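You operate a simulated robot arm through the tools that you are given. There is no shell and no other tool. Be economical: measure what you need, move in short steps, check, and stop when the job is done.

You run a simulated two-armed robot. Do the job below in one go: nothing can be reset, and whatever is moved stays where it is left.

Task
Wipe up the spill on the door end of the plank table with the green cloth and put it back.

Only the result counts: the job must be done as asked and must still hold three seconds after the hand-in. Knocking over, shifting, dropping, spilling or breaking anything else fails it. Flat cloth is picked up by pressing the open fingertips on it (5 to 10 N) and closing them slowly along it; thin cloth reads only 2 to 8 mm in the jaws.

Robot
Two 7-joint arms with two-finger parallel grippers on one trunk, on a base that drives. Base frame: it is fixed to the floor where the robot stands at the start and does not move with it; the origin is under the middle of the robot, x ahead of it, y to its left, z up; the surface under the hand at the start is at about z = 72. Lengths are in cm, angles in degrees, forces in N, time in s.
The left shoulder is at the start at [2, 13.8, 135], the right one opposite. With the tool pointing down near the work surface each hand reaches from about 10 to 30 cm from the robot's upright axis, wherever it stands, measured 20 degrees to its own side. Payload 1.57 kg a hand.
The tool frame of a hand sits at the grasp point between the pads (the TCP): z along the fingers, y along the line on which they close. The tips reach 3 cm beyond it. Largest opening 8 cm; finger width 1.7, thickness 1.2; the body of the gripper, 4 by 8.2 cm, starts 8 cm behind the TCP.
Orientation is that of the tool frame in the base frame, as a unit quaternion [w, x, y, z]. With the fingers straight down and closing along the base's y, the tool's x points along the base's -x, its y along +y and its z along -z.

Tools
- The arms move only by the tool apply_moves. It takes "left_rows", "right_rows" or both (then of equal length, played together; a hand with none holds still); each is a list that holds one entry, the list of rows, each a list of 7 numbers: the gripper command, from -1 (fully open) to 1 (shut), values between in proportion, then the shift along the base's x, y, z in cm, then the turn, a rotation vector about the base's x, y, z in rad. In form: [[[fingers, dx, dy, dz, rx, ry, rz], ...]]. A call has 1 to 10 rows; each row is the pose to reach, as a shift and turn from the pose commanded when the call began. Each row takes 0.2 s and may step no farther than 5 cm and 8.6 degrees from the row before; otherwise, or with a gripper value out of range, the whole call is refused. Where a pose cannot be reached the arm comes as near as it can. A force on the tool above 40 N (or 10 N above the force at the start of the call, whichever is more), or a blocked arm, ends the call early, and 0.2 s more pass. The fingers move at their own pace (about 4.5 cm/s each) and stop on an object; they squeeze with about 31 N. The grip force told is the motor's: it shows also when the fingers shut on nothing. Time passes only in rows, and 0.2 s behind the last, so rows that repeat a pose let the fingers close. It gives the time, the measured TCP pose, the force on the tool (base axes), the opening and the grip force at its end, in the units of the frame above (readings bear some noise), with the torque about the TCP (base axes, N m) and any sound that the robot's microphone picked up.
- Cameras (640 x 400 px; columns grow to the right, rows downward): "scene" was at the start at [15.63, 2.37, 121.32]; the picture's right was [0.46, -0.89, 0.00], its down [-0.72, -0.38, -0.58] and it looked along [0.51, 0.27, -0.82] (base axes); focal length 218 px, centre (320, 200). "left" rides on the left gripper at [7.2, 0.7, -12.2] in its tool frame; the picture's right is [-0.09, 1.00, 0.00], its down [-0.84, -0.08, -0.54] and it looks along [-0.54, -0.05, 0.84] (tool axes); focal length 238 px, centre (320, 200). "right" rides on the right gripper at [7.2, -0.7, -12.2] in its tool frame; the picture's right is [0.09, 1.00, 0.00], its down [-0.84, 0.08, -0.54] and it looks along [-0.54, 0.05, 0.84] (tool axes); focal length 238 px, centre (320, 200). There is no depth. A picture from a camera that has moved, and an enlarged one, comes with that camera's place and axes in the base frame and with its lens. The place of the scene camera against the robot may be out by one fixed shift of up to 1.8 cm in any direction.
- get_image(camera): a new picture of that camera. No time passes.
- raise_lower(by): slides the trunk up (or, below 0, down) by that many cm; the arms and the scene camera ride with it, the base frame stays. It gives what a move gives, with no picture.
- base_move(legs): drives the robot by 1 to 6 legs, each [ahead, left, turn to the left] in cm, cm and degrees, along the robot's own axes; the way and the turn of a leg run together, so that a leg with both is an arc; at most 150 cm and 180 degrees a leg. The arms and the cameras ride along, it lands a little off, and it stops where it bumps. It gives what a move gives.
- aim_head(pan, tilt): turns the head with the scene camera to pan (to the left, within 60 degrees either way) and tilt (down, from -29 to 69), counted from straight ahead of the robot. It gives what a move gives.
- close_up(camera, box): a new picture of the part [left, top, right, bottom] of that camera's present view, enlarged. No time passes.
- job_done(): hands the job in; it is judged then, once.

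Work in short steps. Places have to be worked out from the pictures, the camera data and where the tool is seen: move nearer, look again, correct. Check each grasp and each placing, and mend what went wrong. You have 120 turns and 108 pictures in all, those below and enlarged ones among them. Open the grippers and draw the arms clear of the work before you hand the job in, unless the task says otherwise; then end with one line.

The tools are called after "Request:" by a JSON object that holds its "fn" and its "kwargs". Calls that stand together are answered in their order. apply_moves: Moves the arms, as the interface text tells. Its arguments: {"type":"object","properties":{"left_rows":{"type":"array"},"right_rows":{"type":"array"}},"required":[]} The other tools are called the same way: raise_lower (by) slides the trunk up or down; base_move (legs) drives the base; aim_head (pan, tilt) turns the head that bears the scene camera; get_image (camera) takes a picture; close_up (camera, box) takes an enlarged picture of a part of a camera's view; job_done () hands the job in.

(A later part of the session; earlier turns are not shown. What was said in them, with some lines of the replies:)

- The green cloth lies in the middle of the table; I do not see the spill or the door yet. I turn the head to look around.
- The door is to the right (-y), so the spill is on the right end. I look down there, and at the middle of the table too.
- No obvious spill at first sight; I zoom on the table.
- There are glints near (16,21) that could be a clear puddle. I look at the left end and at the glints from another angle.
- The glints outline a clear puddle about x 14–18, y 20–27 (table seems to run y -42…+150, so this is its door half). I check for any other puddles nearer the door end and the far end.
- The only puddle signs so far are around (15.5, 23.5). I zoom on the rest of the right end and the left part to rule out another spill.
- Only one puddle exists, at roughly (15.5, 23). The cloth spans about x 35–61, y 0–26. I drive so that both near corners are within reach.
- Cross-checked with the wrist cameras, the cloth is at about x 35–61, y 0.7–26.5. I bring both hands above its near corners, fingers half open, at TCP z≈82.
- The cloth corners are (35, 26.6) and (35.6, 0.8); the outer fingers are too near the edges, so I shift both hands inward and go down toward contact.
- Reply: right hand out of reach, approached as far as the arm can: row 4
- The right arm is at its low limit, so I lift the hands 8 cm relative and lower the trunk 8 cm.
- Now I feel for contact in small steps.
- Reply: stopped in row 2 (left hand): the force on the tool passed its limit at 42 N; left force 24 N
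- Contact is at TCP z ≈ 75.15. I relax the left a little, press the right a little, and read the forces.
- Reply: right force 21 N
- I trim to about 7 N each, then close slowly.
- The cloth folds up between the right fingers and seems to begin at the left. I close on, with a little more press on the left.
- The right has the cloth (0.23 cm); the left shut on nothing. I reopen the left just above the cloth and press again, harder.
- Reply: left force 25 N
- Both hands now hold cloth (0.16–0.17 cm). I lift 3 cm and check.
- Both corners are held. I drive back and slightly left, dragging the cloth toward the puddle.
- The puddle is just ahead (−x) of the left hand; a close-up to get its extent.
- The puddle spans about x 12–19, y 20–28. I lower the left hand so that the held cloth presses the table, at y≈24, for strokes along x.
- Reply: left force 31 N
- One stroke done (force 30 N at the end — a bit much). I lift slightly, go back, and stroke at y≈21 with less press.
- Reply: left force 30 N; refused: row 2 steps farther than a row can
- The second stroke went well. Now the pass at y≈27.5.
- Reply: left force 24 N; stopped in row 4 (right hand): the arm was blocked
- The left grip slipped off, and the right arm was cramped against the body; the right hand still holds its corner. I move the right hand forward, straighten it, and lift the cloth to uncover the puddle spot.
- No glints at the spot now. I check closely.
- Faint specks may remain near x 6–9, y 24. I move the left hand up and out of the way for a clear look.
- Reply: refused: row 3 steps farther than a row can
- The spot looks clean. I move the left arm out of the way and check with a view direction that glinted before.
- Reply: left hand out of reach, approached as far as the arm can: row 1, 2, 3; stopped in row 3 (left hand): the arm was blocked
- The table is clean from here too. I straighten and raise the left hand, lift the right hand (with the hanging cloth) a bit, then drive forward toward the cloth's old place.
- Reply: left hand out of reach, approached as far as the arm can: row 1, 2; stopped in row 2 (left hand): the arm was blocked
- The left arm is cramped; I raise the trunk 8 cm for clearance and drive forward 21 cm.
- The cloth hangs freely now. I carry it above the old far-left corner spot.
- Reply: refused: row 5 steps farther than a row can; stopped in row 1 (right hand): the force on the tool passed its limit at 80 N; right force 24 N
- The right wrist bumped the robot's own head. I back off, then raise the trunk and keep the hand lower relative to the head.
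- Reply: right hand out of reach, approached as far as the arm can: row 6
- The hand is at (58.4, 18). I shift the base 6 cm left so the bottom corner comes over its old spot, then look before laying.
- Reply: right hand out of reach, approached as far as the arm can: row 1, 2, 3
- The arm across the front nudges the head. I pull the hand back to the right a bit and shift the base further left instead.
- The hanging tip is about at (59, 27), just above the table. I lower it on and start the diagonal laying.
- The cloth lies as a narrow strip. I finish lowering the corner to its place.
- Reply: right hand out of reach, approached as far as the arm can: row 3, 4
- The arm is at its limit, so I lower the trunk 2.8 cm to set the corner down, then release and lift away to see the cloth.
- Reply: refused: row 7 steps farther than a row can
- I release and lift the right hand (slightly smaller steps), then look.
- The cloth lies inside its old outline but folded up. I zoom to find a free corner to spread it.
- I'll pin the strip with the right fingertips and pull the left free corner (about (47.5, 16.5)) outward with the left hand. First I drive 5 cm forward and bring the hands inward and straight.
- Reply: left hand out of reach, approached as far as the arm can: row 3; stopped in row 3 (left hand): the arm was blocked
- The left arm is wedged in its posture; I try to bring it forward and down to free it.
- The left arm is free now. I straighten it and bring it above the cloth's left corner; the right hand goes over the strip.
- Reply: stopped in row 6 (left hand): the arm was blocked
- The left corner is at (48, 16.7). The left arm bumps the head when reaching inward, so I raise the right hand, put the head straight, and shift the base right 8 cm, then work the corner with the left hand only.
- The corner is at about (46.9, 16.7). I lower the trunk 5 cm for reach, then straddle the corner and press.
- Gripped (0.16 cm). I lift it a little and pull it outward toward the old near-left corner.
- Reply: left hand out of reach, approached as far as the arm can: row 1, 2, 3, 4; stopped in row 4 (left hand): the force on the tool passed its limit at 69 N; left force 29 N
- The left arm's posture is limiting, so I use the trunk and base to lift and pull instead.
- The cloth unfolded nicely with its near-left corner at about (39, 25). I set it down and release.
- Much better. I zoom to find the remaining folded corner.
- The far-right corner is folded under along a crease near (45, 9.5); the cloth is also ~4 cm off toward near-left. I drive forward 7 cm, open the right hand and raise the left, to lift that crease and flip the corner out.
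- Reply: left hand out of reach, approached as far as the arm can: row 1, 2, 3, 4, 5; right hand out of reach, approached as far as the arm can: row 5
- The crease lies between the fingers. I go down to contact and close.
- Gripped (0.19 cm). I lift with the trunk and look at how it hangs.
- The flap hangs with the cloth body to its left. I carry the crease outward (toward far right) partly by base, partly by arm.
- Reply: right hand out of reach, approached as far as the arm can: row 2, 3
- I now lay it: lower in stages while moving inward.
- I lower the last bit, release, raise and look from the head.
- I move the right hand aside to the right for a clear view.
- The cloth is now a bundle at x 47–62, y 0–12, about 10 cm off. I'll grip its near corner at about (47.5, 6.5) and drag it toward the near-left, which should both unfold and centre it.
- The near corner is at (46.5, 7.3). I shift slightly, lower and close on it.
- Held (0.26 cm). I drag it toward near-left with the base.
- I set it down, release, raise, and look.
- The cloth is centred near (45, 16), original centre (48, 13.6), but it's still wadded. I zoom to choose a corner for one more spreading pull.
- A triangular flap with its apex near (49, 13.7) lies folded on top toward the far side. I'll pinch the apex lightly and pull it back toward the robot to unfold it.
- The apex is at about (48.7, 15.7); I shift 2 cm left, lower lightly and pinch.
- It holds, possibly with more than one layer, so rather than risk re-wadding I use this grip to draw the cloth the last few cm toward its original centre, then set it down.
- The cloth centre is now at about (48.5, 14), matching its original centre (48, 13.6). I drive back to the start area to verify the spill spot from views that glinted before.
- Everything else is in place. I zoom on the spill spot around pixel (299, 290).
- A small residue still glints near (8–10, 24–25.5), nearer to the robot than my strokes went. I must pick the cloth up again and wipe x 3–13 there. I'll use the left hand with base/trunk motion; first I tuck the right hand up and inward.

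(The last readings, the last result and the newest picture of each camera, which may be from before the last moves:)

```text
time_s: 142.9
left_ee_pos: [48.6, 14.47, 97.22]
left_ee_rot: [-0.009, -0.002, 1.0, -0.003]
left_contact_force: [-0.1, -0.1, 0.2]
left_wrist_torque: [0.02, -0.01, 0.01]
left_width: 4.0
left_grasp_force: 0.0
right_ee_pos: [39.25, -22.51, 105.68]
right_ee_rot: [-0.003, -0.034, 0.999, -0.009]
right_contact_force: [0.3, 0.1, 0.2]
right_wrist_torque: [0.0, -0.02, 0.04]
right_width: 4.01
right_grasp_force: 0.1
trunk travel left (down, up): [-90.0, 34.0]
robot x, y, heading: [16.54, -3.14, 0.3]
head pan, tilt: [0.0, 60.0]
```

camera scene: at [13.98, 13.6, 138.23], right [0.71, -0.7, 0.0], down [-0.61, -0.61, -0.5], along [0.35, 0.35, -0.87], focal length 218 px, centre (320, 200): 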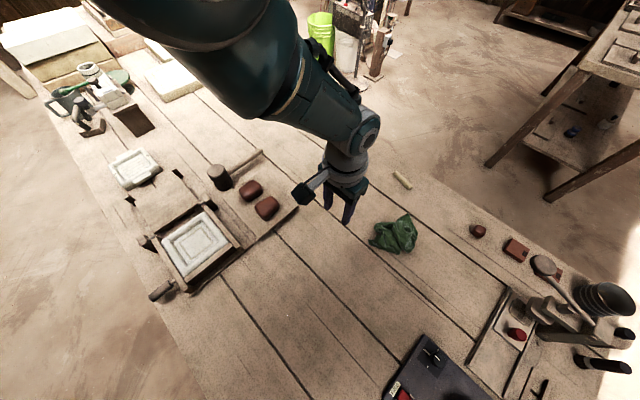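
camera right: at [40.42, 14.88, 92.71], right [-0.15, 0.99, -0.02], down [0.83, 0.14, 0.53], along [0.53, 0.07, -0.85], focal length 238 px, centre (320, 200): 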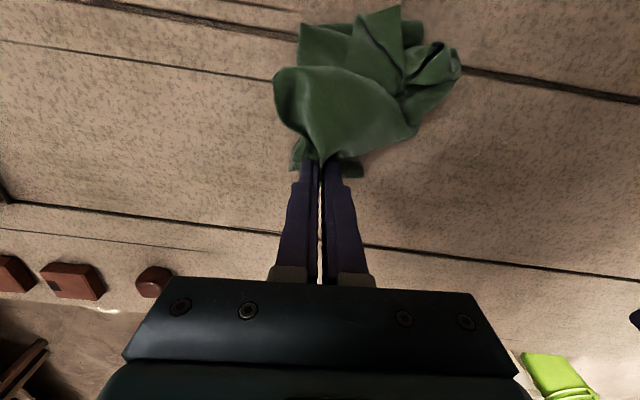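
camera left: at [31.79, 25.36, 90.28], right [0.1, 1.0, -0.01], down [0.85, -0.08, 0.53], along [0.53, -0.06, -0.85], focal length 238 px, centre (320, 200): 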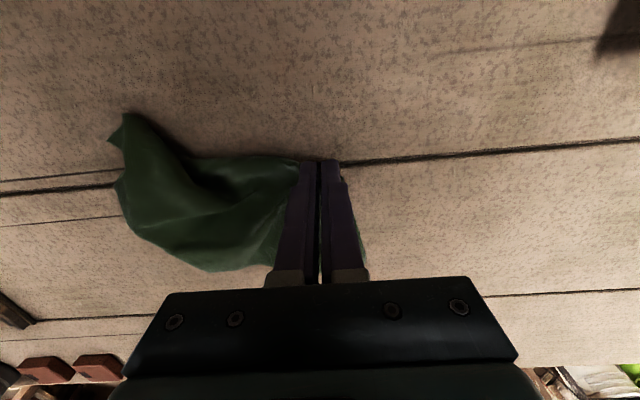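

Request:
{"fn": "raise_lower", "kwargs": {"by": -19}}

Request:
{"fn": "raise_lower", "kwargs": {"by": -2.9}}

Request:
{"fn": "apply_moves", "kwargs": {"left_rows": [[[0.15, 0, 0, 0, 0, 0, 0], [0.3, 0, 0, 0, 0, 0, 0], [0.45, 0, 0, 0, 0, 0, 0], [0.6, 0, 0, 0, 0, 0, 0], [0.75, 0, 0, 0, 0, 0, 0], [0.9, 0, 0, 0, 0, 0, 0], [1, 0, 0, 0, 0, 0, 0], [1, 0, 0, 0, 0, 0, 0]]]}}

Request:
{"fn": "raise_lower", "kwargs": {"by": 12}}

```text
time_s: 145.0
left_ee_pos: [48.52, 14.54, 78.21]
left_ee_rot: [-0.009, -0.002, 1.0, -0.003]
left_contact_force: [-0.4, -0.6, -0.8]
left_wrist_torque: [0.02, 0.02, 0.04]
left_width: 3.99
left_grasp_force: 0.0
right_ee_pos: [39.23, -22.51, 86.7]
right_ee_rot: [-0.002, -0.034, 0.999, -0.008]
right_contact_force: [-0.4, 0.1, 0.6]
right_wrist_torque: [0.01, 0.01, -0.05]
right_width: 3.99
right_grasp_force: 0.1
trunk travel left (down, up): [-71.0, 53.0]
robot x, y, heading: [16.17, -2.66, 0.5]
head pan, tilt: [0.0, 60.0]
```

```text
time_s: 145.7
left_ee_pos: [48.59, 14.63, 75.46]
left_ee_rot: [-0.008, -0.002, 1.0, -0.003]
left_contact_force: [-2.6, -0.8, 15.2]
left_wrist_torque: [-0.19, 0.04, -0.03]
left_width: 4.02
left_grasp_force: 0.1
right_ee_pos: [39.33, -22.49, 83.79]
right_ee_rot: [-0.003, -0.034, 0.999, -0.009]
right_contact_force: [-0.6, 0.2, 0.7]
right_wrist_torque: [-0.01, -0.03, 0.0]
right_width: 3.97
right_grasp_force: 0.0
trunk travel left (down, up): [-68.2, 55.9]
robot x, y, heading: [16.52, -2.87, 0.4]
head pan, tilt: [0.0, 60.0]
```

```text
time_s: 147.5
left_ee_pos: [48.73, 14.45, 75.47]
left_ee_rot: [-0.008, -0.002, 1.0, -0.004]
left_contact_force: [0.2, -4.3, 23.3]
left_wrist_torque: [-0.21, -0.05, -0.06]
left_width: 0.33
left_grasp_force: 24.2
right_ee_pos: [39.45, -22.53, 83.91]
right_ee_rot: [-0.003, -0.034, 0.999, -0.01]
right_contact_force: [-0.7, -0.1, -0.1]
right_wrist_torque: [-0.03, 0.0, 0.0]
right_width: 3.98
right_grasp_force: 0.1
trunk travel left (down, up): [-68.2, 55.9]
robot x, y, heading: [16.52, -3.09, 0.7]
head pan, tilt: [0.0, 60.0]
```

```text
time_s: 149.0
left_ee_pos: [48.51, 14.59, 87.37]
left_ee_rot: [-0.009, -0.002, 1.0, -0.004]
left_contact_force: [-0.8, 0.4, -0.5]
left_wrist_torque: [-0.02, 0.0, -0.02]
left_width: 0.31
left_grasp_force: 24.3
right_ee_pos: [39.25, -22.48, 95.84]
right_ee_rot: [-0.003, -0.034, 0.999, -0.009]
right_contact_force: [0.7, -0.3, -0.4]
right_wrist_torque: [0.02, -0.02, 0.02]
right_width: 3.99
right_grasp_force: 0.0
trunk travel left (down, up): [-80.2, 43.9]
robot x, y, heading: [16.74, -2.71, 0.3]
head pan, tilt: [0.0, 60.0]
```

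Gripped well (0.31 cm). I carry it back to just past the residue, (12, 24).

Request:
{"fn": "base_move", "kwargs": {"legs": [[-36, 9.7, 0]]}}

```text
time_s: 151.4
left_ee_pos: [12.58, 24.0, 87.43]
left_ee_rot: [-0.008, -0.002, 1.0, -0.003]
left_contact_force: [-0.2, 0.3, -0.5]
left_wrist_torque: [0.0, 0.0, 0.01]
left_width: 0.31
left_grasp_force: 24.8
right_ee_pos: [3.32, -13.12, 95.9]
right_ee_rot: [-0.003, -0.033, 0.999, -0.009]
right_contact_force: [1.0, -0.4, 0.3]
right_wrist_torque: [-0.03, -0.02, 0.0]
right_width: 4.0
right_grasp_force: 0.1
trunk travel left (down, up): [-80.2, 43.9]
robot x, y, heading: [-19.44, 6.61, 0.2]
head pan, tilt: [0.0, 60.0]
```

Request:
{"fn": "raise_lower", "kwargs": {"by": -11.9}}

Request:
{"fn": "raise_lower", "kwargs": {"by": -0.15}}

```text
time_s: 152.9
left_ee_pos: [12.59, 23.98, 75.52]
left_ee_rot: [-0.009, -0.001, 1.0, -0.003]
left_contact_force: [-1.8, -0.7, 12.1]
left_wrist_torque: [-0.02, 0.03, -0.01]
left_width: 0.28
left_grasp_force: 24.3
right_ee_pos: [3.21, -13.13, 83.92]
right_ee_rot: [-0.003, -0.033, 0.999, -0.009]
right_contact_force: [-0.4, -0.1, 0.5]
right_wrist_torque: [-0.01, 0.02, -0.01]
right_width: 4.01
right_grasp_force: 0.0
trunk travel left (down, up): [-68.2, 55.8]
robot x, y, heading: [-19.49, 6.67, 0.3]
head pan, tilt: [0.0, 60.0]
```

```text
time_s: 153.4
left_ee_pos: [12.9, 24.13, 75.39]
left_ee_rot: [-0.009, -0.001, 1.0, -0.003]
left_contact_force: [-9.1, -2.5, 38.2]
left_wrist_torque: [-0.08, 0.15, -0.05]
left_width: 0.29
left_grasp_force: 23.9
right_ee_pos: [3.25, -13.05, 83.84]
right_ee_rot: [-0.003, -0.034, 0.999, -0.009]
right_contact_force: [0.4, 0.5, -0.5]
right_wrist_torque: [-0.03, -0.03, 0.0]
right_width: 4.0
right_grasp_force: 0.0
trunk travel left (down, up): [-68.1, 55.9]
robot x, y, heading: [-19.64, 6.89, 0.2]
head pan, tilt: [0.0, 60.0]
```

Too hard (38 N); I ease by 0.12 cm to about 15 N and stroke with the base in a zigzag.

Request:
{"fn": "raise_lower", "kwargs": {"by": 0.12}}

Request:
{"fn": "base_move", "kwargs": {"legs": [[-10, 0, 0], [0, 2.2, 0], [9, 0, 0], [0, -4.4, 0], [-9, 0, 0], [0, 2.2, 0]]}}

```text
time_s: 153.9
left_ee_pos: [12.69, 24.12, 75.48]
left_ee_rot: [-0.009, -0.002, 1.0, -0.004]
left_contact_force: [-5.7, -1.7, 28.8]
left_wrist_torque: [-0.09, 0.04, 0.0]
left_width: 0.27
left_grasp_force: 24.2
right_ee_pos: [3.36, -13.03, 83.85]
right_ee_rot: [-0.003, -0.033, 0.999, -0.009]
right_contact_force: [-1.0, 0.5, 0.5]
right_wrist_torque: [0.02, -0.01, -0.05]
right_width: 3.97
right_grasp_force: 0.0
trunk travel left (down, up): [-68.2, 55.8]
robot x, y, heading: [-19.68, 6.43, 0.4]
head pan, tilt: [0.0, 60.0]
```

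```text
time_s: 157.7
left_ee_pos: [2.61, 24.02, 75.32]
left_ee_rot: [-0.008, -0.001, 1.0, -0.003]
left_contact_force: [-0.3, 0.3, 0.3]
left_wrist_torque: [0.02, 0.0, -0.03]
left_width: 0.29
left_grasp_force: 23.8
right_ee_pos: [-6.8, -13.13, 83.9]
right_ee_rot: [-0.003, -0.034, 0.999, -0.009]
right_contact_force: [0.2, -0.1, -0.4]
right_wrist_torque: [0.01, 0.03, -0.02]
right_width: 3.99
right_grasp_force: 0.0
trunk travel left (down, up): [-68.2, 55.8]
robot x, y, heading: [-29.8, 6.55, 0.4]
head pan, tilt: [0.0, 60.0]
```

The cloth under the tips has thinned out (force 0 now); I press 0.2 cm more and zigzag again.

Request:
{"fn": "raise_lower", "kwargs": {"by": -0.2}}

Request:
{"fn": "base_move", "kwargs": {"legs": [[10, 0, 0], [0, 2.2, 0], [-10, 0, 0], [0, -1.1, 0], [10, 0, 0], [0, -1.1, 0]]}}

Request:
{"fn": "base_move", "kwargs": {"legs": [[-10, 0, 0], [0, -1.2, 0], [10, 0, 0], [0, -1.5, 0], [-10, 0, 0], [0, 2.7, 0]]}}

```text
time_s: 158.3
left_ee_pos: [2.73, 23.91, 75.26]
left_ee_rot: [-0.009, -0.001, 1.0, -0.003]
left_contact_force: [-3.7, -0.6, 14.2]
left_wrist_torque: [-0.06, 0.01, -0.03]
left_width: 0.29
left_grasp_force: 24.1
right_ee_pos: [-6.72, -13.13, 83.65]
right_ee_rot: [-0.003, -0.032, 0.999, -0.01]
right_contact_force: [0.5, -0.1, -0.2]
right_wrist_torque: [0.0, 0.0, -0.01]
right_width: 3.99
right_grasp_force: 0.1
trunk travel left (down, up): [-68.0, 56.0]
robot x, y, heading: [-29.81, 6.95, 0.3]
head pan, tilt: [0.0, 60.0]
```

```text
time_s: 159.0
left_ee_pos: [3.43, 23.84, 75.23]
left_ee_rot: [-0.01, -0.002, 1.0, -0.004]
left_contact_force: [-0.1, -0.1, 3.2]
left_wrist_torque: [-0.02, -0.05, 0.0]
left_width: 0.3
left_grasp_force: 24.3
right_ee_pos: [-5.96, -13.1, 83.58]
right_ee_rot: [-0.004, -0.033, 0.999, -0.01]
right_contact_force: [-0.1, 0.7, 0.2]
right_wrist_torque: [-0.02, 0.02, 0.01]
right_width: 4.01
right_grasp_force: 0.1
trunk travel left (down, up): [-68.0, 56.0]
robot x, y, heading: [-28.67, 6.84, 0.2]
head pan, tilt: [0.0, 60.0]
stopped in leg 1: the force on the tool passed its limit at 45 N (the readings are from after the stop); the commanded pose is now the measured one
```

```text
time_s: 162.8
left_ee_pos: [-6.65, 23.8, 75.32]
left_ee_rot: [-0.01, -0.001, 1.0, -0.003]
left_contact_force: [0.0, 1.6, 4.5]
left_wrist_torque: [0.06, -0.02, 0.02]
left_width: 0.29
left_grasp_force: 24.5
right_ee_pos: [-16.03, -13.16, 83.62]
right_ee_rot: [-0.004, -0.033, 0.999, -0.009]
right_contact_force: [0.9, 0.1, -1.4]
right_wrist_torque: [-0.01, 0.0, 0.03]
right_width: 4.0
right_grasp_force: 0.1
trunk travel left (down, up): [-68.0, 56.0]
robot x, y, heading: [-38.58, 6.76, 0.3]
head pan, tilt: [0.0, 60.0]
```

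Pushing forward snags, so I use pull strokes only: lift, go forward, lower, pull back — at y≈25.5, then 22.5.

Request:
{"fn": "raise_lower", "kwargs": {"by": 2.5}}

Request:
{"fn": "base_move", "kwargs": {"legs": [[21, 2, 0]]}}

Request:
{"fn": "raise_lower", "kwargs": {"by": -2.35}}

Request:
{"fn": "base_move", "kwargs": {"legs": [[-12, 0, 0]]}}

```text
time_s: 163.5
left_ee_pos: [-6.66, 23.8, 77.71]
left_ee_rot: [-0.01, -0.001, 1.0, -0.004]
left_contact_force: [1.0, -0.3, 0.5]
left_wrist_torque: [-0.02, 0.01, -0.02]
left_width: 0.3
left_grasp_force: 23.8
right_ee_pos: [-16.18, -13.25, 86.22]
right_ee_rot: [-0.004, -0.032, 0.999, -0.01]
right_contact_force: [-0.1, 0.1, 0.4]
right_wrist_torque: [-0.03, 0.0, 0.01]
right_width: 4.02
right_grasp_force: 0.0
trunk travel left (down, up): [-70.5, 53.5]
robot x, y, heading: [-38.63, 6.34, 0.4]
head pan, tilt: [0.0, 60.0]
```

```text
time_s: 165.1
left_ee_pos: [14.37, 25.91, 77.76]
left_ee_rot: [-0.01, -0.001, 1.0, -0.004]
left_contact_force: [0.5, 0.6, -0.4]
left_wrist_torque: [0.01, -0.02, -0.03]
left_width: 0.29
left_grasp_force: 24.8
right_ee_pos: [4.85, -11.2, 86.17]
right_ee_rot: [-0.004, -0.033, 0.999, -0.01]
right_contact_force: [0.5, -1.5, -0.2]
right_wrist_torque: [-0.02, -0.01, 0.0]
right_width: 4.01
right_grasp_force: 0.1
trunk travel left (down, up): [-70.5, 53.5]
robot x, y, heading: [-18.02, 9.0, 0.6]
head pan, tilt: [0.0, 60.0]
```

```text
time_s: 165.8
left_ee_pos: [14.37, 25.95, 75.52]
left_ee_rot: [-0.009, -0.002, 1.0, -0.004]
left_contact_force: [-0.7, -0.5, 0.6]
left_wrist_torque: [0.01, 0.05, 0.03]
left_width: 0.31
left_grasp_force: 23.8
right_ee_pos: [4.95, -11.23, 83.84]
right_ee_rot: [-0.004, -0.034, 0.999, -0.009]
right_contact_force: [-0.5, -0.8, 0.4]
right_wrist_torque: [0.03, -0.03, -0.04]
right_width: 4.0
right_grasp_force: 0.0
trunk travel left (down, up): [-68.2, 55.8]
robot x, y, heading: [-17.87, 8.63, 0.1]
head pan, tilt: [0.0, 60.0]
```

```text
time_s: 167.1
left_ee_pos: [2.34, 25.93, 75.42]
left_ee_rot: [-0.011, -0.002, 1.0, -0.003]
left_contact_force: [1.1, 0.2, 0.4]
left_wrist_torque: [0.0, -0.01, -0.01]
left_width: 0.3
left_grasp_force: 23.8
right_ee_pos: [-6.95, -11.22, 83.72]
right_ee_rot: [-0.004, -0.033, 0.999, -0.01]
right_contact_force: [-0.1, 0.3, -0.4]
right_wrist_torque: [0.04, 0.01, 0.01]
right_width: 3.98
right_grasp_force: 0.1
trunk travel left (down, up): [-68.2, 55.8]
robot x, y, heading: [-29.97, 8.66, 0.4]
head pan, tilt: [0.0, 60.0]
```

Not enough pressure; I repeat 0.2 cm lower at y≈25, and then y≈22.8.

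Request:
{"fn": "raise_lower", "kwargs": {"by": 2}}

Request:
{"fn": "base_move", "kwargs": {"legs": [[11.5, -0.6, 0]]}}

Request:
{"fn": "raise_lower", "kwargs": {"by": -2.22}}

Request:
{"fn": "base_move", "kwargs": {"legs": [[-11, 0, 0]]}}

Request:
{"fn": "raise_lower", "kwargs": {"by": 2}}

Request:
{"fn": "base_move", "kwargs": {"legs": [[11, -2.4, 0]]}}

Request:
{"fn": "raise_lower", "kwargs": {"by": -2}}

Request:
{"fn": "base_move", "kwargs": {"legs": [[-11, 0, 0]]}}

```text
time_s: 167.8
left_ee_pos: [2.3, 25.88, 77.46]
left_ee_rot: [-0.01, -0.002, 1.0, -0.004]
left_contact_force: [0.0, 0.0, 0.3]
left_wrist_torque: [0.03, 0.0, 0.02]
left_width: 0.3
left_grasp_force: 24.1
right_ee_pos: [-6.95, -11.15, 85.77]
right_ee_rot: [-0.004, -0.033, 0.999, -0.009]
right_contact_force: [0.3, 0.0, -0.5]
right_wrist_torque: [0.03, -0.03, 0.02]
right_width: 4.0
right_grasp_force: 0.0
trunk travel left (down, up): [-70.2, 53.8]
robot x, y, heading: [-29.68, 8.45, 0.1]
head pan, tilt: [0.0, 60.0]
```

```text
time_s: 169.0
left_ee_pos: [13.76, 25.3, 77.52]
left_ee_rot: [-0.01, -0.002, 1.0, -0.004]
left_contact_force: [-0.1, 0.5, -0.6]
left_wrist_torque: [0.0, 0.03, -0.01]
left_width: 0.31
left_grasp_force: 24.2
right_ee_pos: [4.48, -11.74, 85.7]
right_ee_rot: [-0.004, -0.033, 0.999, -0.009]
right_contact_force: [-0.7, -0.1, 0.6]
right_wrist_torque: [0.01, 0.0, 0.0]
right_width: 3.99
right_grasp_force: 0.0
trunk travel left (down, up): [-70.2, 53.8]
robot x, y, heading: [-18.24, 7.82, 0.3]
head pan, tilt: [0.0, 60.0]
```

```text
time_s: 169.7
left_ee_pos: [13.94, 25.42, 75.31]
left_ee_rot: [-0.01, -0.002, 1.0, -0.004]
left_contact_force: [-4.5, -0.4, 21.2]
left_wrist_torque: [-0.05, 0.07, -0.01]
left_width: 0.32
left_grasp_force: 24.2
right_ee_pos: [4.58, -11.72, 83.52]
right_ee_rot: [-0.004, -0.033, 0.999, -0.011]
right_contact_force: [0.6, -0.4, 0.6]
right_wrist_torque: [0.0, 0.04, 0.0]
right_width: 4.0
right_grasp_force: 0.0
trunk travel left (down, up): [-68.0, 56.0]
robot x, y, heading: [-18.52, 8.15, 0.3]
head pan, tilt: [0.0, 60.0]
```

```text
time_s: 170.8
left_ee_pos: [2.74, 25.45, 75.23]
left_ee_rot: [-0.013, -0.003, 1.0, -0.003]
left_contact_force: [-9.3, -1.6, 35.0]
left_wrist_torque: [-0.07, 0.13, -0.01]
left_width: 0.29
left_grasp_force: 24.8
right_ee_pos: [-6.49, -11.71, 83.5]
right_ee_rot: [-0.005, -0.034, 0.999, -0.009]
right_contact_force: [0.6, 0.1, -0.3]
right_wrist_torque: [0.02, -0.02, 0.02]
right_width: 3.98
right_grasp_force: 0.2
trunk travel left (down, up): [-68.0, 56.0]
robot x, y, heading: [-29.34, 8.08, 0.6]
head pan, tilt: [0.0, 60.0]
```

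```text
time_s: 171.5
left_ee_pos: [2.78, 25.19, 77.11]
left_ee_rot: [-0.013, -0.003, 1.0, -0.002]
left_contact_force: [0.7, -0.4, -1.3]
left_wrist_torque: [-0.01, 0.01, 0.01]
left_width: 0.3
left_grasp_force: 24.7
right_ee_pos: [-6.47, -11.76, 85.57]
right_ee_rot: [-0.004, -0.034, 0.999, -0.01]
right_contact_force: [-0.1, -0.2, 0.7]
right_wrist_torque: [0.03, 0.0, 0.01]
right_width: 4.02
right_grasp_force: 0.0
trunk travel left (down, up): [-70.0, 54.0]
robot x, y, heading: [-29.52, 8.17, 0.5]
head pan, tilt: [0.0, 60.0]
```

```text
time_s: 172.7
left_ee_pos: [13.52, 22.96, 77.19]
left_ee_rot: [-0.013, -0.003, 1.0, -0.004]
left_contact_force: [0.5, -0.5, 0.2]
left_wrist_torque: [0.0, 0.01, 0.0]
left_width: 0.3
left_grasp_force: 24.1
right_ee_pos: [4.51, -14.05, 85.49]
right_ee_rot: [-0.004, -0.034, 0.999, -0.01]
right_contact_force: [0.1, -1.0, -0.4]
right_wrist_torque: [-0.03, -0.01, 0.04]
right_width: 4.01
right_grasp_force: 0.0
trunk travel left (down, up): [-70.0, 54.0]
robot x, y, heading: [-18.6, 5.64, 0.3]
head pan, tilt: [0.0, 60.0]
```

```text
time_s: 173.4
left_ee_pos: [13.69, 22.97, 75.23]
left_ee_rot: [-0.013, -0.002, 1.0, -0.004]
left_contact_force: [-6.7, -1.6, 25.0]
left_wrist_torque: [-0.09, 0.1, -0.05]
left_width: 0.33
left_grasp_force: 23.9
right_ee_pos: [4.56, -14.07, 83.5]
right_ee_rot: [-0.004, -0.034, 0.999, -0.009]
right_contact_force: [-0.1, -0.4, 0.7]
right_wrist_torque: [-0.01, 0.0, 0.01]
right_width: 3.99
right_grasp_force: 0.0
trunk travel left (down, up): [-68.0, 56.0]
robot x, y, heading: [-18.35, 5.71, 0.6]
head pan, tilt: [0.0, 60.0]
```

```text
time_s: 174.6
left_ee_pos: [2.66, 23.05, 75.25]
left_ee_rot: [-0.015, -0.002, 1.0, -0.004]
left_contact_force: [-10.6, -1.3, 40.1]
left_wrist_torque: [-0.03, 0.1, -0.01]
left_width: 0.32
left_grasp_force: 24.1
right_ee_pos: [-6.33, -14.09, 83.63]
right_ee_rot: [-0.004, -0.035, 0.999, -0.009]
right_contact_force: [-0.1, 0.2, 0.2]
right_wrist_torque: [0.01, -0.03, 0.03]
right_width: 4.0
right_grasp_force: 0.2
trunk travel left (down, up): [-68.0, 56.0]
robot x, y, heading: [-29.43, 5.37, 0.3]
head pan, tilt: [0.0, 60.0]
```

Good pressed pulls. I add strokes at y≈24.2, 26.8 and 21.3 for full cover.

Request:
{"fn": "raise_lower", "kwargs": {"by": 2}}

Request:
{"fn": "base_move", "kwargs": {"legs": [[11, 1.2, 0]]}}

Request:
{"fn": "raise_lower", "kwargs": {"by": -1.95}}

Request:
{"fn": "base_move", "kwargs": {"legs": [[-11, 0, 0]]}}

Request:
{"fn": "raise_lower", "kwargs": {"by": 1.95}}

Request:
{"fn": "base_move", "kwargs": {"legs": [[11, 2.6, 0]]}}

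Request:
{"fn": "raise_lower", "kwargs": {"by": -1.95}}

Request:
{"fn": "base_move", "kwargs": {"legs": [[-11, 0, 0]]}}

Request:
{"fn": "raise_lower", "kwargs": {"by": 1.95}}

Request:
{"fn": "base_move", "kwargs": {"legs": [[11, -5.4, 0]]}}

Request:
{"fn": "raise_lower", "kwargs": {"by": -1.95}}

Request:
{"fn": "base_move", "kwargs": {"legs": [[-11, 0, 0]]}}

Request:
{"fn": "raise_lower", "kwargs": {"by": 12}}

```text
time_s: 175.3
left_ee_pos: [2.56, 22.86, 77.18]
left_ee_rot: [-0.016, -0.003, 1.0, -0.003]
left_contact_force: [-0.2, -0.4, 0.5]
left_wrist_torque: [0.0, -0.01, -0.02]
left_width: 0.28
left_grasp_force: 24.2
right_ee_pos: [-6.32, -14.11, 85.61]
right_ee_rot: [-0.004, -0.034, 0.999, -0.009]
right_contact_force: [0.0, 1.0, 0.1]
right_wrist_torque: [-0.01, 0.01, 0.0]
right_width: 4.02
right_grasp_force: 0.1
trunk travel left (down, up): [-70.0, 54.0]
robot x, y, heading: [-29.41, 5.62, 0.4]
head pan, tilt: [0.0, 60.0]
```

```text
time_s: 176.4
left_ee_pos: [13.48, 24.24, 77.18]
left_ee_rot: [-0.015, -0.003, 1.0, -0.004]
left_contact_force: [-0.1, -0.9, -0.1]
left_wrist_torque: [0.0, 0.03, -0.04]
left_width: 0.3
left_grasp_force: 24.2
right_ee_pos: [4.39, -12.85, 85.57]
right_ee_rot: [-0.004, -0.035, 0.999, -0.01]
right_contact_force: [0.7, 1.0, 0.8]
right_wrist_torque: [-0.03, -0.01, -0.04]
right_width: 3.97
right_grasp_force: 0.1
trunk travel left (down, up): [-70.0, 54.0]
robot x, y, heading: [-18.35, 6.87, 0.7]
head pan, tilt: [0.0, 60.0]
```

```text
time_s: 177.1
left_ee_pos: [13.47, 24.22, 75.19]
left_ee_rot: [-0.016, -0.003, 1.0, -0.004]
left_contact_force: [-4.3, -0.8, 20.5]
left_wrist_torque: [-0.05, 0.09, -0.04]
left_width: 0.26
left_grasp_force: 23.8
right_ee_pos: [4.39, -12.89, 83.63]
right_ee_rot: [-0.005, -0.035, 0.999, -0.01]
right_contact_force: [0.4, 0.2, 0.0]
right_wrist_torque: [0.02, -0.01, 0.01]
right_width: 4.0
right_grasp_force: 0.0
trunk travel left (down, up): [-68.0, 56.0]
robot x, y, heading: [-18.39, 6.82, 0.4]
head pan, tilt: [0.0, 60.0]
```

```text
time_s: 178.3
left_ee_pos: [2.43, 24.13, 75.38]
left_ee_rot: [-0.018, -0.003, 1.0, -0.003]
left_contact_force: [-8.9, -1.7, 34.7]
left_wrist_torque: [-0.08, 0.14, -0.02]
left_width: 0.3
left_grasp_force: 24.0
right_ee_pos: [-6.42, -12.83, 83.58]
right_ee_rot: [-0.004, -0.035, 0.999, -0.008]
right_contact_force: [-0.3, -0.4, -0.4]
right_wrist_torque: [0.01, 0.01, -0.02]
right_width: 4.0
right_grasp_force: 0.0
trunk travel left (down, up): [-68.0, 56.0]
robot x, y, heading: [-29.6, 6.53, 0.4]
head pan, tilt: [0.0, 60.0]
```

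```text
time_s: 179.0
left_ee_pos: [2.43, 24.15, 77.16]
left_ee_rot: [-0.019, -0.004, 1.0, -0.005]
left_contact_force: [0.5, -0.7, 0.7]
left_wrist_torque: [0.02, -0.04, -0.02]
left_width: 0.3
left_grasp_force: 24.4
right_ee_pos: [-6.25, -12.8, 85.64]
right_ee_rot: [-0.004, -0.035, 0.999, -0.01]
right_contact_force: [0.2, -0.7, -0.5]
right_wrist_torque: [-0.01, -0.02, -0.04]
right_width: 4.01
right_grasp_force: 0.0
trunk travel left (down, up): [-70.0, 54.0]
robot x, y, heading: [-29.27, 6.83, 0.5]
head pan, tilt: [0.0, 60.0]
```

```text
time_s: 180.2
left_ee_pos: [13.19, 26.83, 77.16]
left_ee_rot: [-0.019, -0.004, 1.0, -0.005]
left_contact_force: [-0.3, 0.4, 1.1]
left_wrist_torque: [-0.02, -0.03, 0.01]
left_width: 0.3
left_grasp_force: 24.2
right_ee_pos: [4.39, -10.04, 85.52]
right_ee_rot: [-0.004, -0.036, 0.999, -0.01]
right_contact_force: [0.8, -0.2, -0.2]
right_wrist_torque: [0.04, 0.02, -0.01]
right_width: 3.99
right_grasp_force: 0.0
trunk travel left (down, up): [-70.0, 54.0]
robot x, y, heading: [-18.48, 9.42, 0.9]
head pan, tilt: [0.0, 60.0]
```

```text
time_s: 180.8
left_ee_pos: [13.2, 26.78, 75.22]
left_ee_rot: [-0.018, -0.005, 1.0, -0.004]
left_contact_force: [-5.9, -1.3, 24.3]
left_wrist_torque: [-0.03, 0.07, 0.0]
left_width: 0.28
left_grasp_force: 24.0
right_ee_pos: [4.47, -10.17, 83.62]
right_ee_rot: [-0.005, -0.036, 0.999, -0.01]
right_contact_force: [-0.2, -0.2, -0.8]
right_wrist_torque: [-0.01, 0.01, -0.04]
right_width: 3.98
right_grasp_force: 0.0
trunk travel left (down, up): [-68.0, 56.0]
robot x, y, heading: [-18.56, 9.64, 0.5]
head pan, tilt: [0.0, 60.0]
```

```text
time_s: 182.0
left_ee_pos: [2.25, 26.83, 75.17]
left_ee_rot: [-0.02, -0.004, 1.0, -0.004]
left_contact_force: [-9.4, -1.1, 39.4]
left_wrist_torque: [-0.04, 0.08, 0.0]
left_width: 0.3
left_grasp_force: 24.5
right_ee_pos: [-6.31, -10.24, 83.6]
right_ee_rot: [-0.004, -0.035, 0.999, -0.009]
right_contact_force: [0.3, 0.0, -0.1]
right_wrist_torque: [0.01, 0.01, 0.01]
right_width: 4.04
right_grasp_force: 0.0
trunk travel left (down, up): [-68.0, 56.0]
robot x, y, heading: [-29.28, 9.54, 0.7]
head pan, tilt: [0.0, 60.0]
```

```text
time_s: 182.7
left_ee_pos: [2.2, 26.68, 77.1]
left_ee_rot: [-0.021, -0.005, 1.0, -0.004]
left_contact_force: [-0.9, 0.2, 0.4]
left_wrist_torque: [0.0, 0.01, 0.02]
left_width: 0.31
left_grasp_force: 24.3
right_ee_pos: [-6.37, -10.25, 85.51]
right_ee_rot: [-0.004, -0.037, 0.999, -0.01]
right_contact_force: [0.0, 0.4, 1.1]
right_wrist_torque: [0.0, 0.0, -0.05]
right_width: 3.99
right_grasp_force: 0.0
trunk travel left (down, up): [-70.0, 54.0]
robot x, y, heading: [-29.46, 9.5, 0.7]
head pan, tilt: [0.0, 60.0]
```

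```text
time_s: 183.9
left_ee_pos: [13.05, 21.47, 77.04]
left_ee_rot: [-0.021, -0.005, 1.0, -0.004]
left_contact_force: [-0.2, 0.2, -0.4]
left_wrist_torque: [0.01, 0.0, 0.02]
left_width: 0.3
left_grasp_force: 24.1
right_ee_pos: [4.56, -15.53, 85.65]
right_ee_rot: [-0.004, -0.038, 0.999, -0.009]
right_contact_force: [-0.4, -0.3, -0.3]
right_wrist_torque: [0.04, 0.02, 0.01]
right_width: 3.98
right_grasp_force: 0.0
trunk travel left (down, up): [-70.0, 54.0]
robot x, y, heading: [-18.56, 4.07, 1.0]
head pan, tilt: [0.0, 60.0]
```

```text
time_s: 184.6
left_ee_pos: [13.23, 21.46, 75.25]
left_ee_rot: [-0.021, -0.005, 1.0, -0.005]
left_contact_force: [-6.6, -1.7, 27.5]
left_wrist_torque: [-0.14, 0.06, -0.05]
left_width: 0.29
left_grasp_force: 24.3
right_ee_pos: [4.64, -15.48, 83.72]
right_ee_rot: [-0.004, -0.037, 0.999, -0.01]
right_contact_force: [0.5, 0.3, 0.9]
right_wrist_torque: [0.02, 0.01, -0.01]
right_width: 4.0
right_grasp_force: 0.1
trunk travel left (down, up): [-68.0, 56.0]
robot x, y, heading: [-18.51, 4.1, 0.6]
head pan, tilt: [0.0, 60.0]
```

```text
time_s: 186.3
left_ee_pos: [2.26, 21.43, 75.22]
left_ee_rot: [-0.023, -0.006, 1.0, -0.004]
left_contact_force: [-4.0, 0.8, 21.3]
left_wrist_torque: [-0.01, 0.03, -0.01]
left_width: 0.3
left_grasp_force: 23.6
right_ee_pos: [-6.32, -15.52, 83.55]
right_ee_rot: [-0.004, -0.037, 0.999, -0.01]
right_contact_force: [-0.4, -0.3, -0.8]
right_wrist_torque: [-0.01, 0.02, 0.01]
right_width: 3.99
right_grasp_force: 0.0
trunk travel left (down, up): [-68.0, 56.0]
robot x, y, heading: [-29.72, 3.98, 1.0]
head pan, tilt: [0.0, 60.0]
stopped in leg 1: the force on the tool passed its limit at 41 N (the readings are from after the stop); the commanded pose is now the measured one
```

```text
time_s: 187.8
left_ee_pos: [2.12, 21.31, 87.11]
left_ee_rot: [-0.024, -0.006, 1.0, -0.005]
left_contact_force: [0.1, -0.2, 0.4]
left_wrist_torque: [0.0, -0.01, -0.02]
left_width: 0.32
left_grasp_force: 24.5
right_ee_pos: [-6.41, -15.63, 95.64]
right_ee_rot: [-0.004, -0.038, 0.999, -0.01]
right_contact_force: [0.1, 0.6, -0.1]
right_wrist_torque: [-0.02, 0.01, 0.0]
right_width: 4.01
right_grasp_force: 0.0
trunk travel left (down, up): [-80.0, 44.0]
robot x, y, heading: [-29.66, 3.72, 0.8]
head pan, tilt: [0.0, 60.0]
```

Before putting the cloth back, I go to the earlier vantage point (base (0,10), same trunk height), which showed the residue, and check while still holding the cloth.

Request:
{"fn": "raise_lower", "kwargs": {"by": 10}}

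Request:
{"fn": "base_move", "kwargs": {"legs": [[29.6, 5.9, -0.7]]}}

Request:
{"fn": "aim_head", "kwargs": {"pan": 45, "tilt": 60}}

Request:
{"fn": "close_up", "kwargs": {"camera": "scene", "box": [200, 220, 400, 370]}}

```text
time_s: 189.2
left_ee_pos: [2.01, 21.31, 97.23]
left_ee_rot: [-0.023, -0.006, 1.0, -0.004]
left_contact_force: [-1.0, 0.1, -0.5]
left_wrist_torque: [0.03, -0.03, 0.02]
left_width: 0.33
left_grasp_force: 24.4
right_ee_pos: [-6.3, -15.69, 105.76]
right_ee_rot: [-0.004, -0.037, 0.999, -0.009]
right_contact_force: [0.4, -0.7, 0.4]
right_wrist_torque: [0.0, 0.02, 0.0]
right_width: 3.99
right_grasp_force: 0.0
trunk travel left (down, up): [-90.0, 34.0]
robot x, y, heading: [-29.5, 3.94, 0.5]
head pan, tilt: [0.0, 60.0]
```

```text
time_s: 191.2
left_ee_pos: [31.48, 27.05, 97.2]
left_ee_rot: [-0.024, -0.001, 1.0, -0.005]
left_contact_force: [-1.0, 0.5, 0.3]
left_wrist_torque: [0.01, 0.0, 0.02]
left_width: 0.3
left_grasp_force: 24.4
right_ee_pos: [22.58, -9.76, 105.57]
right_ee_rot: [-0.004, -0.031, 0.999, -0.009]
right_contact_force: [0.2, 0.7, 0.6]
right_wrist_torque: [-0.02, 0.01, 0.01]
right_width: 3.99
right_grasp_force: 0.1
trunk travel left (down, up): [-90.0, 34.0]
robot x, y, heading: [-0.33, 9.8, 0.2]
head pan, tilt: [0.0, 60.0]
```

```text
time_s: 192.3
left_ee_pos: [31.55, 27.03, 97.14]
left_ee_rot: [-0.024, 0.0, 1.0, -0.005]
left_contact_force: [0.1, 0.4, 0.5]
left_wrist_torque: [0.01, 0.03, -0.02]
left_width: 0.29
left_grasp_force: 23.8
right_ee_pos: [22.67, -9.78, 105.46]
right_ee_rot: [-0.004, -0.032, 0.999, -0.009]
right_contact_force: [0.3, -0.2, 1.1]
right_wrist_torque: [0.01, -0.01, -0.01]
right_width: 3.99
right_grasp_force: 0.0
trunk travel left (down, up): [-90.0, 34.0]
robot x, y, heading: [-0.22, 9.89, 0.3]
head pan, tilt: [45.0, 60.0]
```

```text
2.67 times, centred on (300, 295) of scene
camera zoom: at [13.75, 13.8, 138.18], right [0.71, -0.71, 0.0], down [-0.61, -0.61, -0.5], along [0.35, 0.35, -0.87], focal length 582 px, centre (373, -53)
```

zoom: 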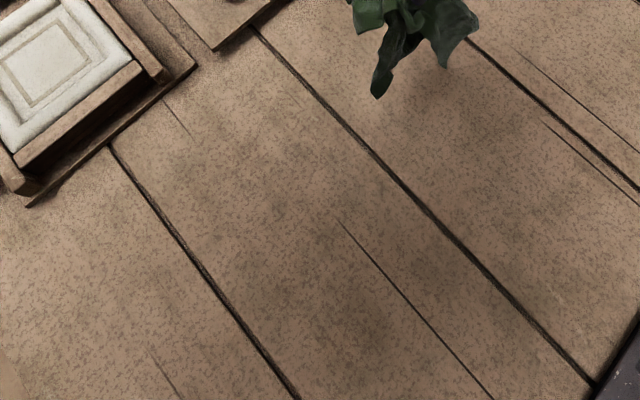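

From the same viewpoint the residue is gone — the table is clean. Now I return the cloth to its place at (48.5, 14).

Request:
{"fn": "aim_head", "kwargs": {"pan": 0, "tilt": 60}}

Request:
{"fn": "base_move", "kwargs": {"legs": [[0, -12.8, 0], [16.8, 0, 0]]}}

Request:
{"fn": "raise_lower", "kwargs": {"by": -21.5}}

Request:
{"fn": "apply_moves", "kwargs": {"left_rows": [[[0.7, 0, 0, 0, 0, 0, 0], [0.4, 0, 0, 0, 0, 0, 0], [0.2, 0, 0, 0, 0, 0, 0], [0.2, 0, 0, 0, 0, 0, 0]]]}}

Request:
{"fn": "raise_lower", "kwargs": {"by": 21.5}}

Request:
{"fn": "base_move", "kwargs": {"legs": [[-17, 0, 0], [0, 10, 0]]}}

Request:
{"fn": "aim_head", "kwargs": {"pan": 20, "tilt": 50}}

Request:
{"fn": "get_image", "kwargs": {"camera": "scene"}}

```text
time_s: 193.4
left_ee_pos: [31.43, 27.07, 97.26]
left_ee_rot: [-0.024, 0.0, 1.0, -0.005]
left_contact_force: [0.1, -0.4, 0.4]
left_wrist_torque: [0.0, 0.02, -0.02]
left_width: 0.29
left_grasp_force: 24.2
right_ee_pos: [22.59, -9.8, 105.55]
right_ee_rot: [-0.003, -0.032, 0.999, -0.01]
right_contact_force: [0.8, -0.4, 1.3]
right_wrist_torque: [0.02, -0.03, 0.0]
right_width: 4.01
right_grasp_force: 0.0
trunk travel left (down, up): [-90.0, 34.0]
robot x, y, heading: [-0.14, 10.11, 0.2]
head pan, tilt: [0.0, 60.0]
```

```text
time_s: 195.8
left_ee_pos: [48.12, 14.22, 97.26]
left_ee_rot: [-0.024, 0.001, 1.0, -0.004]
left_contact_force: [0.8, 0.1, 0.3]
left_wrist_torque: [0.03, 0.0, -0.03]
left_width: 0.31
left_grasp_force: 23.3
right_ee_pos: [39.35, -22.63, 105.57]
right_ee_rot: [-0.005, -0.03, 0.999, -0.01]
right_contact_force: [0.0, -0.2, -0.5]
right_wrist_torque: [-0.03, 0.04, 0.0]
right_width: 3.97
right_grasp_force: 0.0
trunk travel left (down, up): [-90.0, 34.0]
robot x, y, heading: [16.91, -2.67, 0.1]
head pan, tilt: [0.0, 60.0]
```

```text
time_s: 198.1
left_ee_pos: [48.29, 14.23, 75.73]
left_ee_rot: [-0.024, 0.001, 1.0, -0.004]
left_contact_force: [0.6, -0.2, 1.5]
left_wrist_torque: [0.01, -0.02, 0.02]
left_width: 0.31
left_grasp_force: 24.4
right_ee_pos: [39.5, -22.73, 84.1]
right_ee_rot: [-0.004, -0.03, 0.999, -0.009]
right_contact_force: [0.3, 0.2, -0.2]
right_wrist_torque: [0.03, 0.02, 0.0]
right_width: 3.98
right_grasp_force: 0.0
trunk travel left (down, up): [-68.5, 55.5]
robot x, y, heading: [16.64, -2.58, 0.3]
head pan, tilt: [0.0, 60.0]
```

```text
time_s: 199.1
left_ee_pos: [48.27, 14.16, 75.76]
left_ee_rot: [-0.023, 0.0, 1.0, -0.004]
left_contact_force: [0.2, 0.5, 0.5]
left_wrist_torque: [0.0, 0.0, 0.0]
left_width: 3.17
left_grasp_force: 0.0
right_ee_pos: [39.32, -22.77, 84.21]
right_ee_rot: [-0.005, -0.03, 0.999, -0.01]
right_contact_force: [-0.1, 0.7, 0.2]
right_wrist_torque: [0.03, -0.01, 0.02]
right_width: 4.0
right_grasp_force: 0.1
trunk travel left (down, up): [-68.5, 55.5]
robot x, y, heading: [16.53, -2.4, 0.2]
head pan, tilt: [0.0, 60.0]
```

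```text
time_s: 201.4
left_ee_pos: [48.28, 14.13, 97.06]
left_ee_rot: [-0.023, 0.0, 1.0, -0.005]
left_contact_force: [-0.5, 1.1, 0.2]
left_wrist_torque: [0.04, -0.02, -0.04]
left_width: 3.21
left_grasp_force: 0.1
right_ee_pos: [39.44, -22.75, 105.75]
right_ee_rot: [-0.005, -0.031, 0.999, -0.011]
right_contact_force: [0.1, 0.1, 0.3]
right_wrist_torque: [0.0, 0.0, -0.03]
right_width: 3.99
right_grasp_force: 0.1
trunk travel left (down, up): [-90.0, 34.0]
robot x, y, heading: [16.89, -2.83, -0.4]
head pan, tilt: [0.0, 60.0]
```

```text
time_s: 203.6
left_ee_pos: [31.24, 24.13, 97.21]
left_ee_rot: [-0.023, 0.0, 1.0, -0.005]
left_contact_force: [-0.1, -0.2, -0.4]
left_wrist_torque: [0.0, -0.03, -0.03]
left_width: 3.2
left_grasp_force: 0.1
right_ee_pos: [22.44, -12.84, 105.67]
right_ee_rot: [-0.005, -0.032, 0.999, -0.01]
right_contact_force: [0.4, -0.7, -0.1]
right_wrist_torque: [-0.02, 0.0, -0.01]
right_width: 4.0
right_grasp_force: 0.1
trunk travel left (down, up): [-90.0, 34.0]
robot x, y, heading: [-0.19, 6.89, 0.2]
head pan, tilt: [0.0, 60.0]
```

```text
time_s: 204.4
left_ee_pos: [31.26, 24.09, 97.17]
left_ee_rot: [-0.024, 0.0, 1.0, -0.004]
left_contact_force: [-0.2, -0.5, 0.3]
left_wrist_torque: [0.01, 0.01, -0.01]
left_width: 3.2
left_grasp_force: 0.0
right_ee_pos: [22.42, -12.82, 105.63]
right_ee_rot: [-0.005, -0.031, 0.999, -0.01]
right_contact_force: [-0.2, -0.5, 0.0]
right_wrist_torque: [0.01, -0.01, -0.03]
right_width: 4.04
right_grasp_force: 0.1
trunk travel left (down, up): [-90.0, 34.0]
robot x, y, heading: [-0.58, 6.86, 0.2]
head pan, tilt: [20.0, 50.0]
```

```text
1 pictures are left
camera scene: at [16.12, 8.78, 139.43], right [0.34, -0.94, 0.0], down [-0.72, -0.26, -0.64], along [0.6, 0.22, -0.77], focal length 218 px, centre (320, 200)
```

scene: 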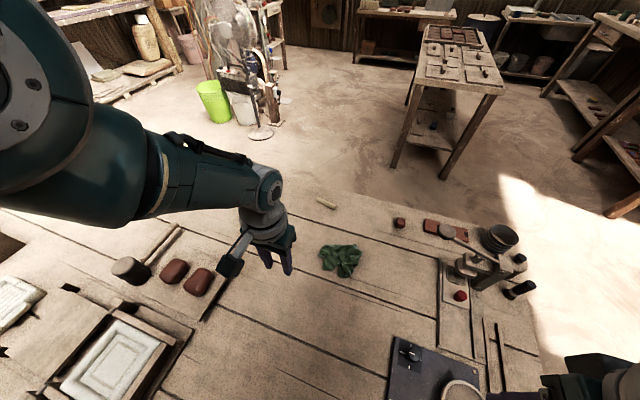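

The cloth lies at about (47.5, 13.7), its original centre, the spill is gone, and the other objects stand where they were. I open both grippers fully with the arms clear.

Request:
{"fn": "apply_moves", "kwargs": {"left_rows": [[[-1, 0, 0, 0, 0, 0, 0], [-1, 0, 0, 0, 0, 0, 0], [-1, 0, 0, 0, 0, 0, 0]]], "right_rows": [[[-1, 0, 0, 0, 0, 0, 0], [-1, 0, 0, 0, 0, 0, 0], [-1, 0, 0, 0, 0, 0, 0]]]}}

Request:
{"fn": "job_done", "kwargs": {}}

```text
time_s: 205.2
left_ee_pos: [31.28, 24.06, 97.24]
left_ee_rot: [-0.024, 0.0, 1.0, -0.005]
left_contact_force: [0.0, -0.6, -0.3]
left_wrist_torque: [0.03, -0.03, -0.01]
left_width: 8.0
left_grasp_force: 0.0
right_ee_pos: [22.42, -12.71, 105.6]
right_ee_rot: [-0.005, -0.032, 0.999, -0.01]
right_contact_force: [-0.9, 0.1, -0.7]
right_wrist_torque: [0.01, 0.01, -0.03]
right_width: 7.98
right_grasp_force: 0.1
trunk travel left (down, up): [-90.0, 34.0]
robot x, y, heading: [-0.19, 6.73, 0.2]
head pan, tilt: [20.0, 50.0]
```

```text
The job is handed in.
```

The spill is wiped up, with no wet glints left from the view that last showed residue. The green cloth is back, centred about where it was, but it lies bunched up rather than spread flat.
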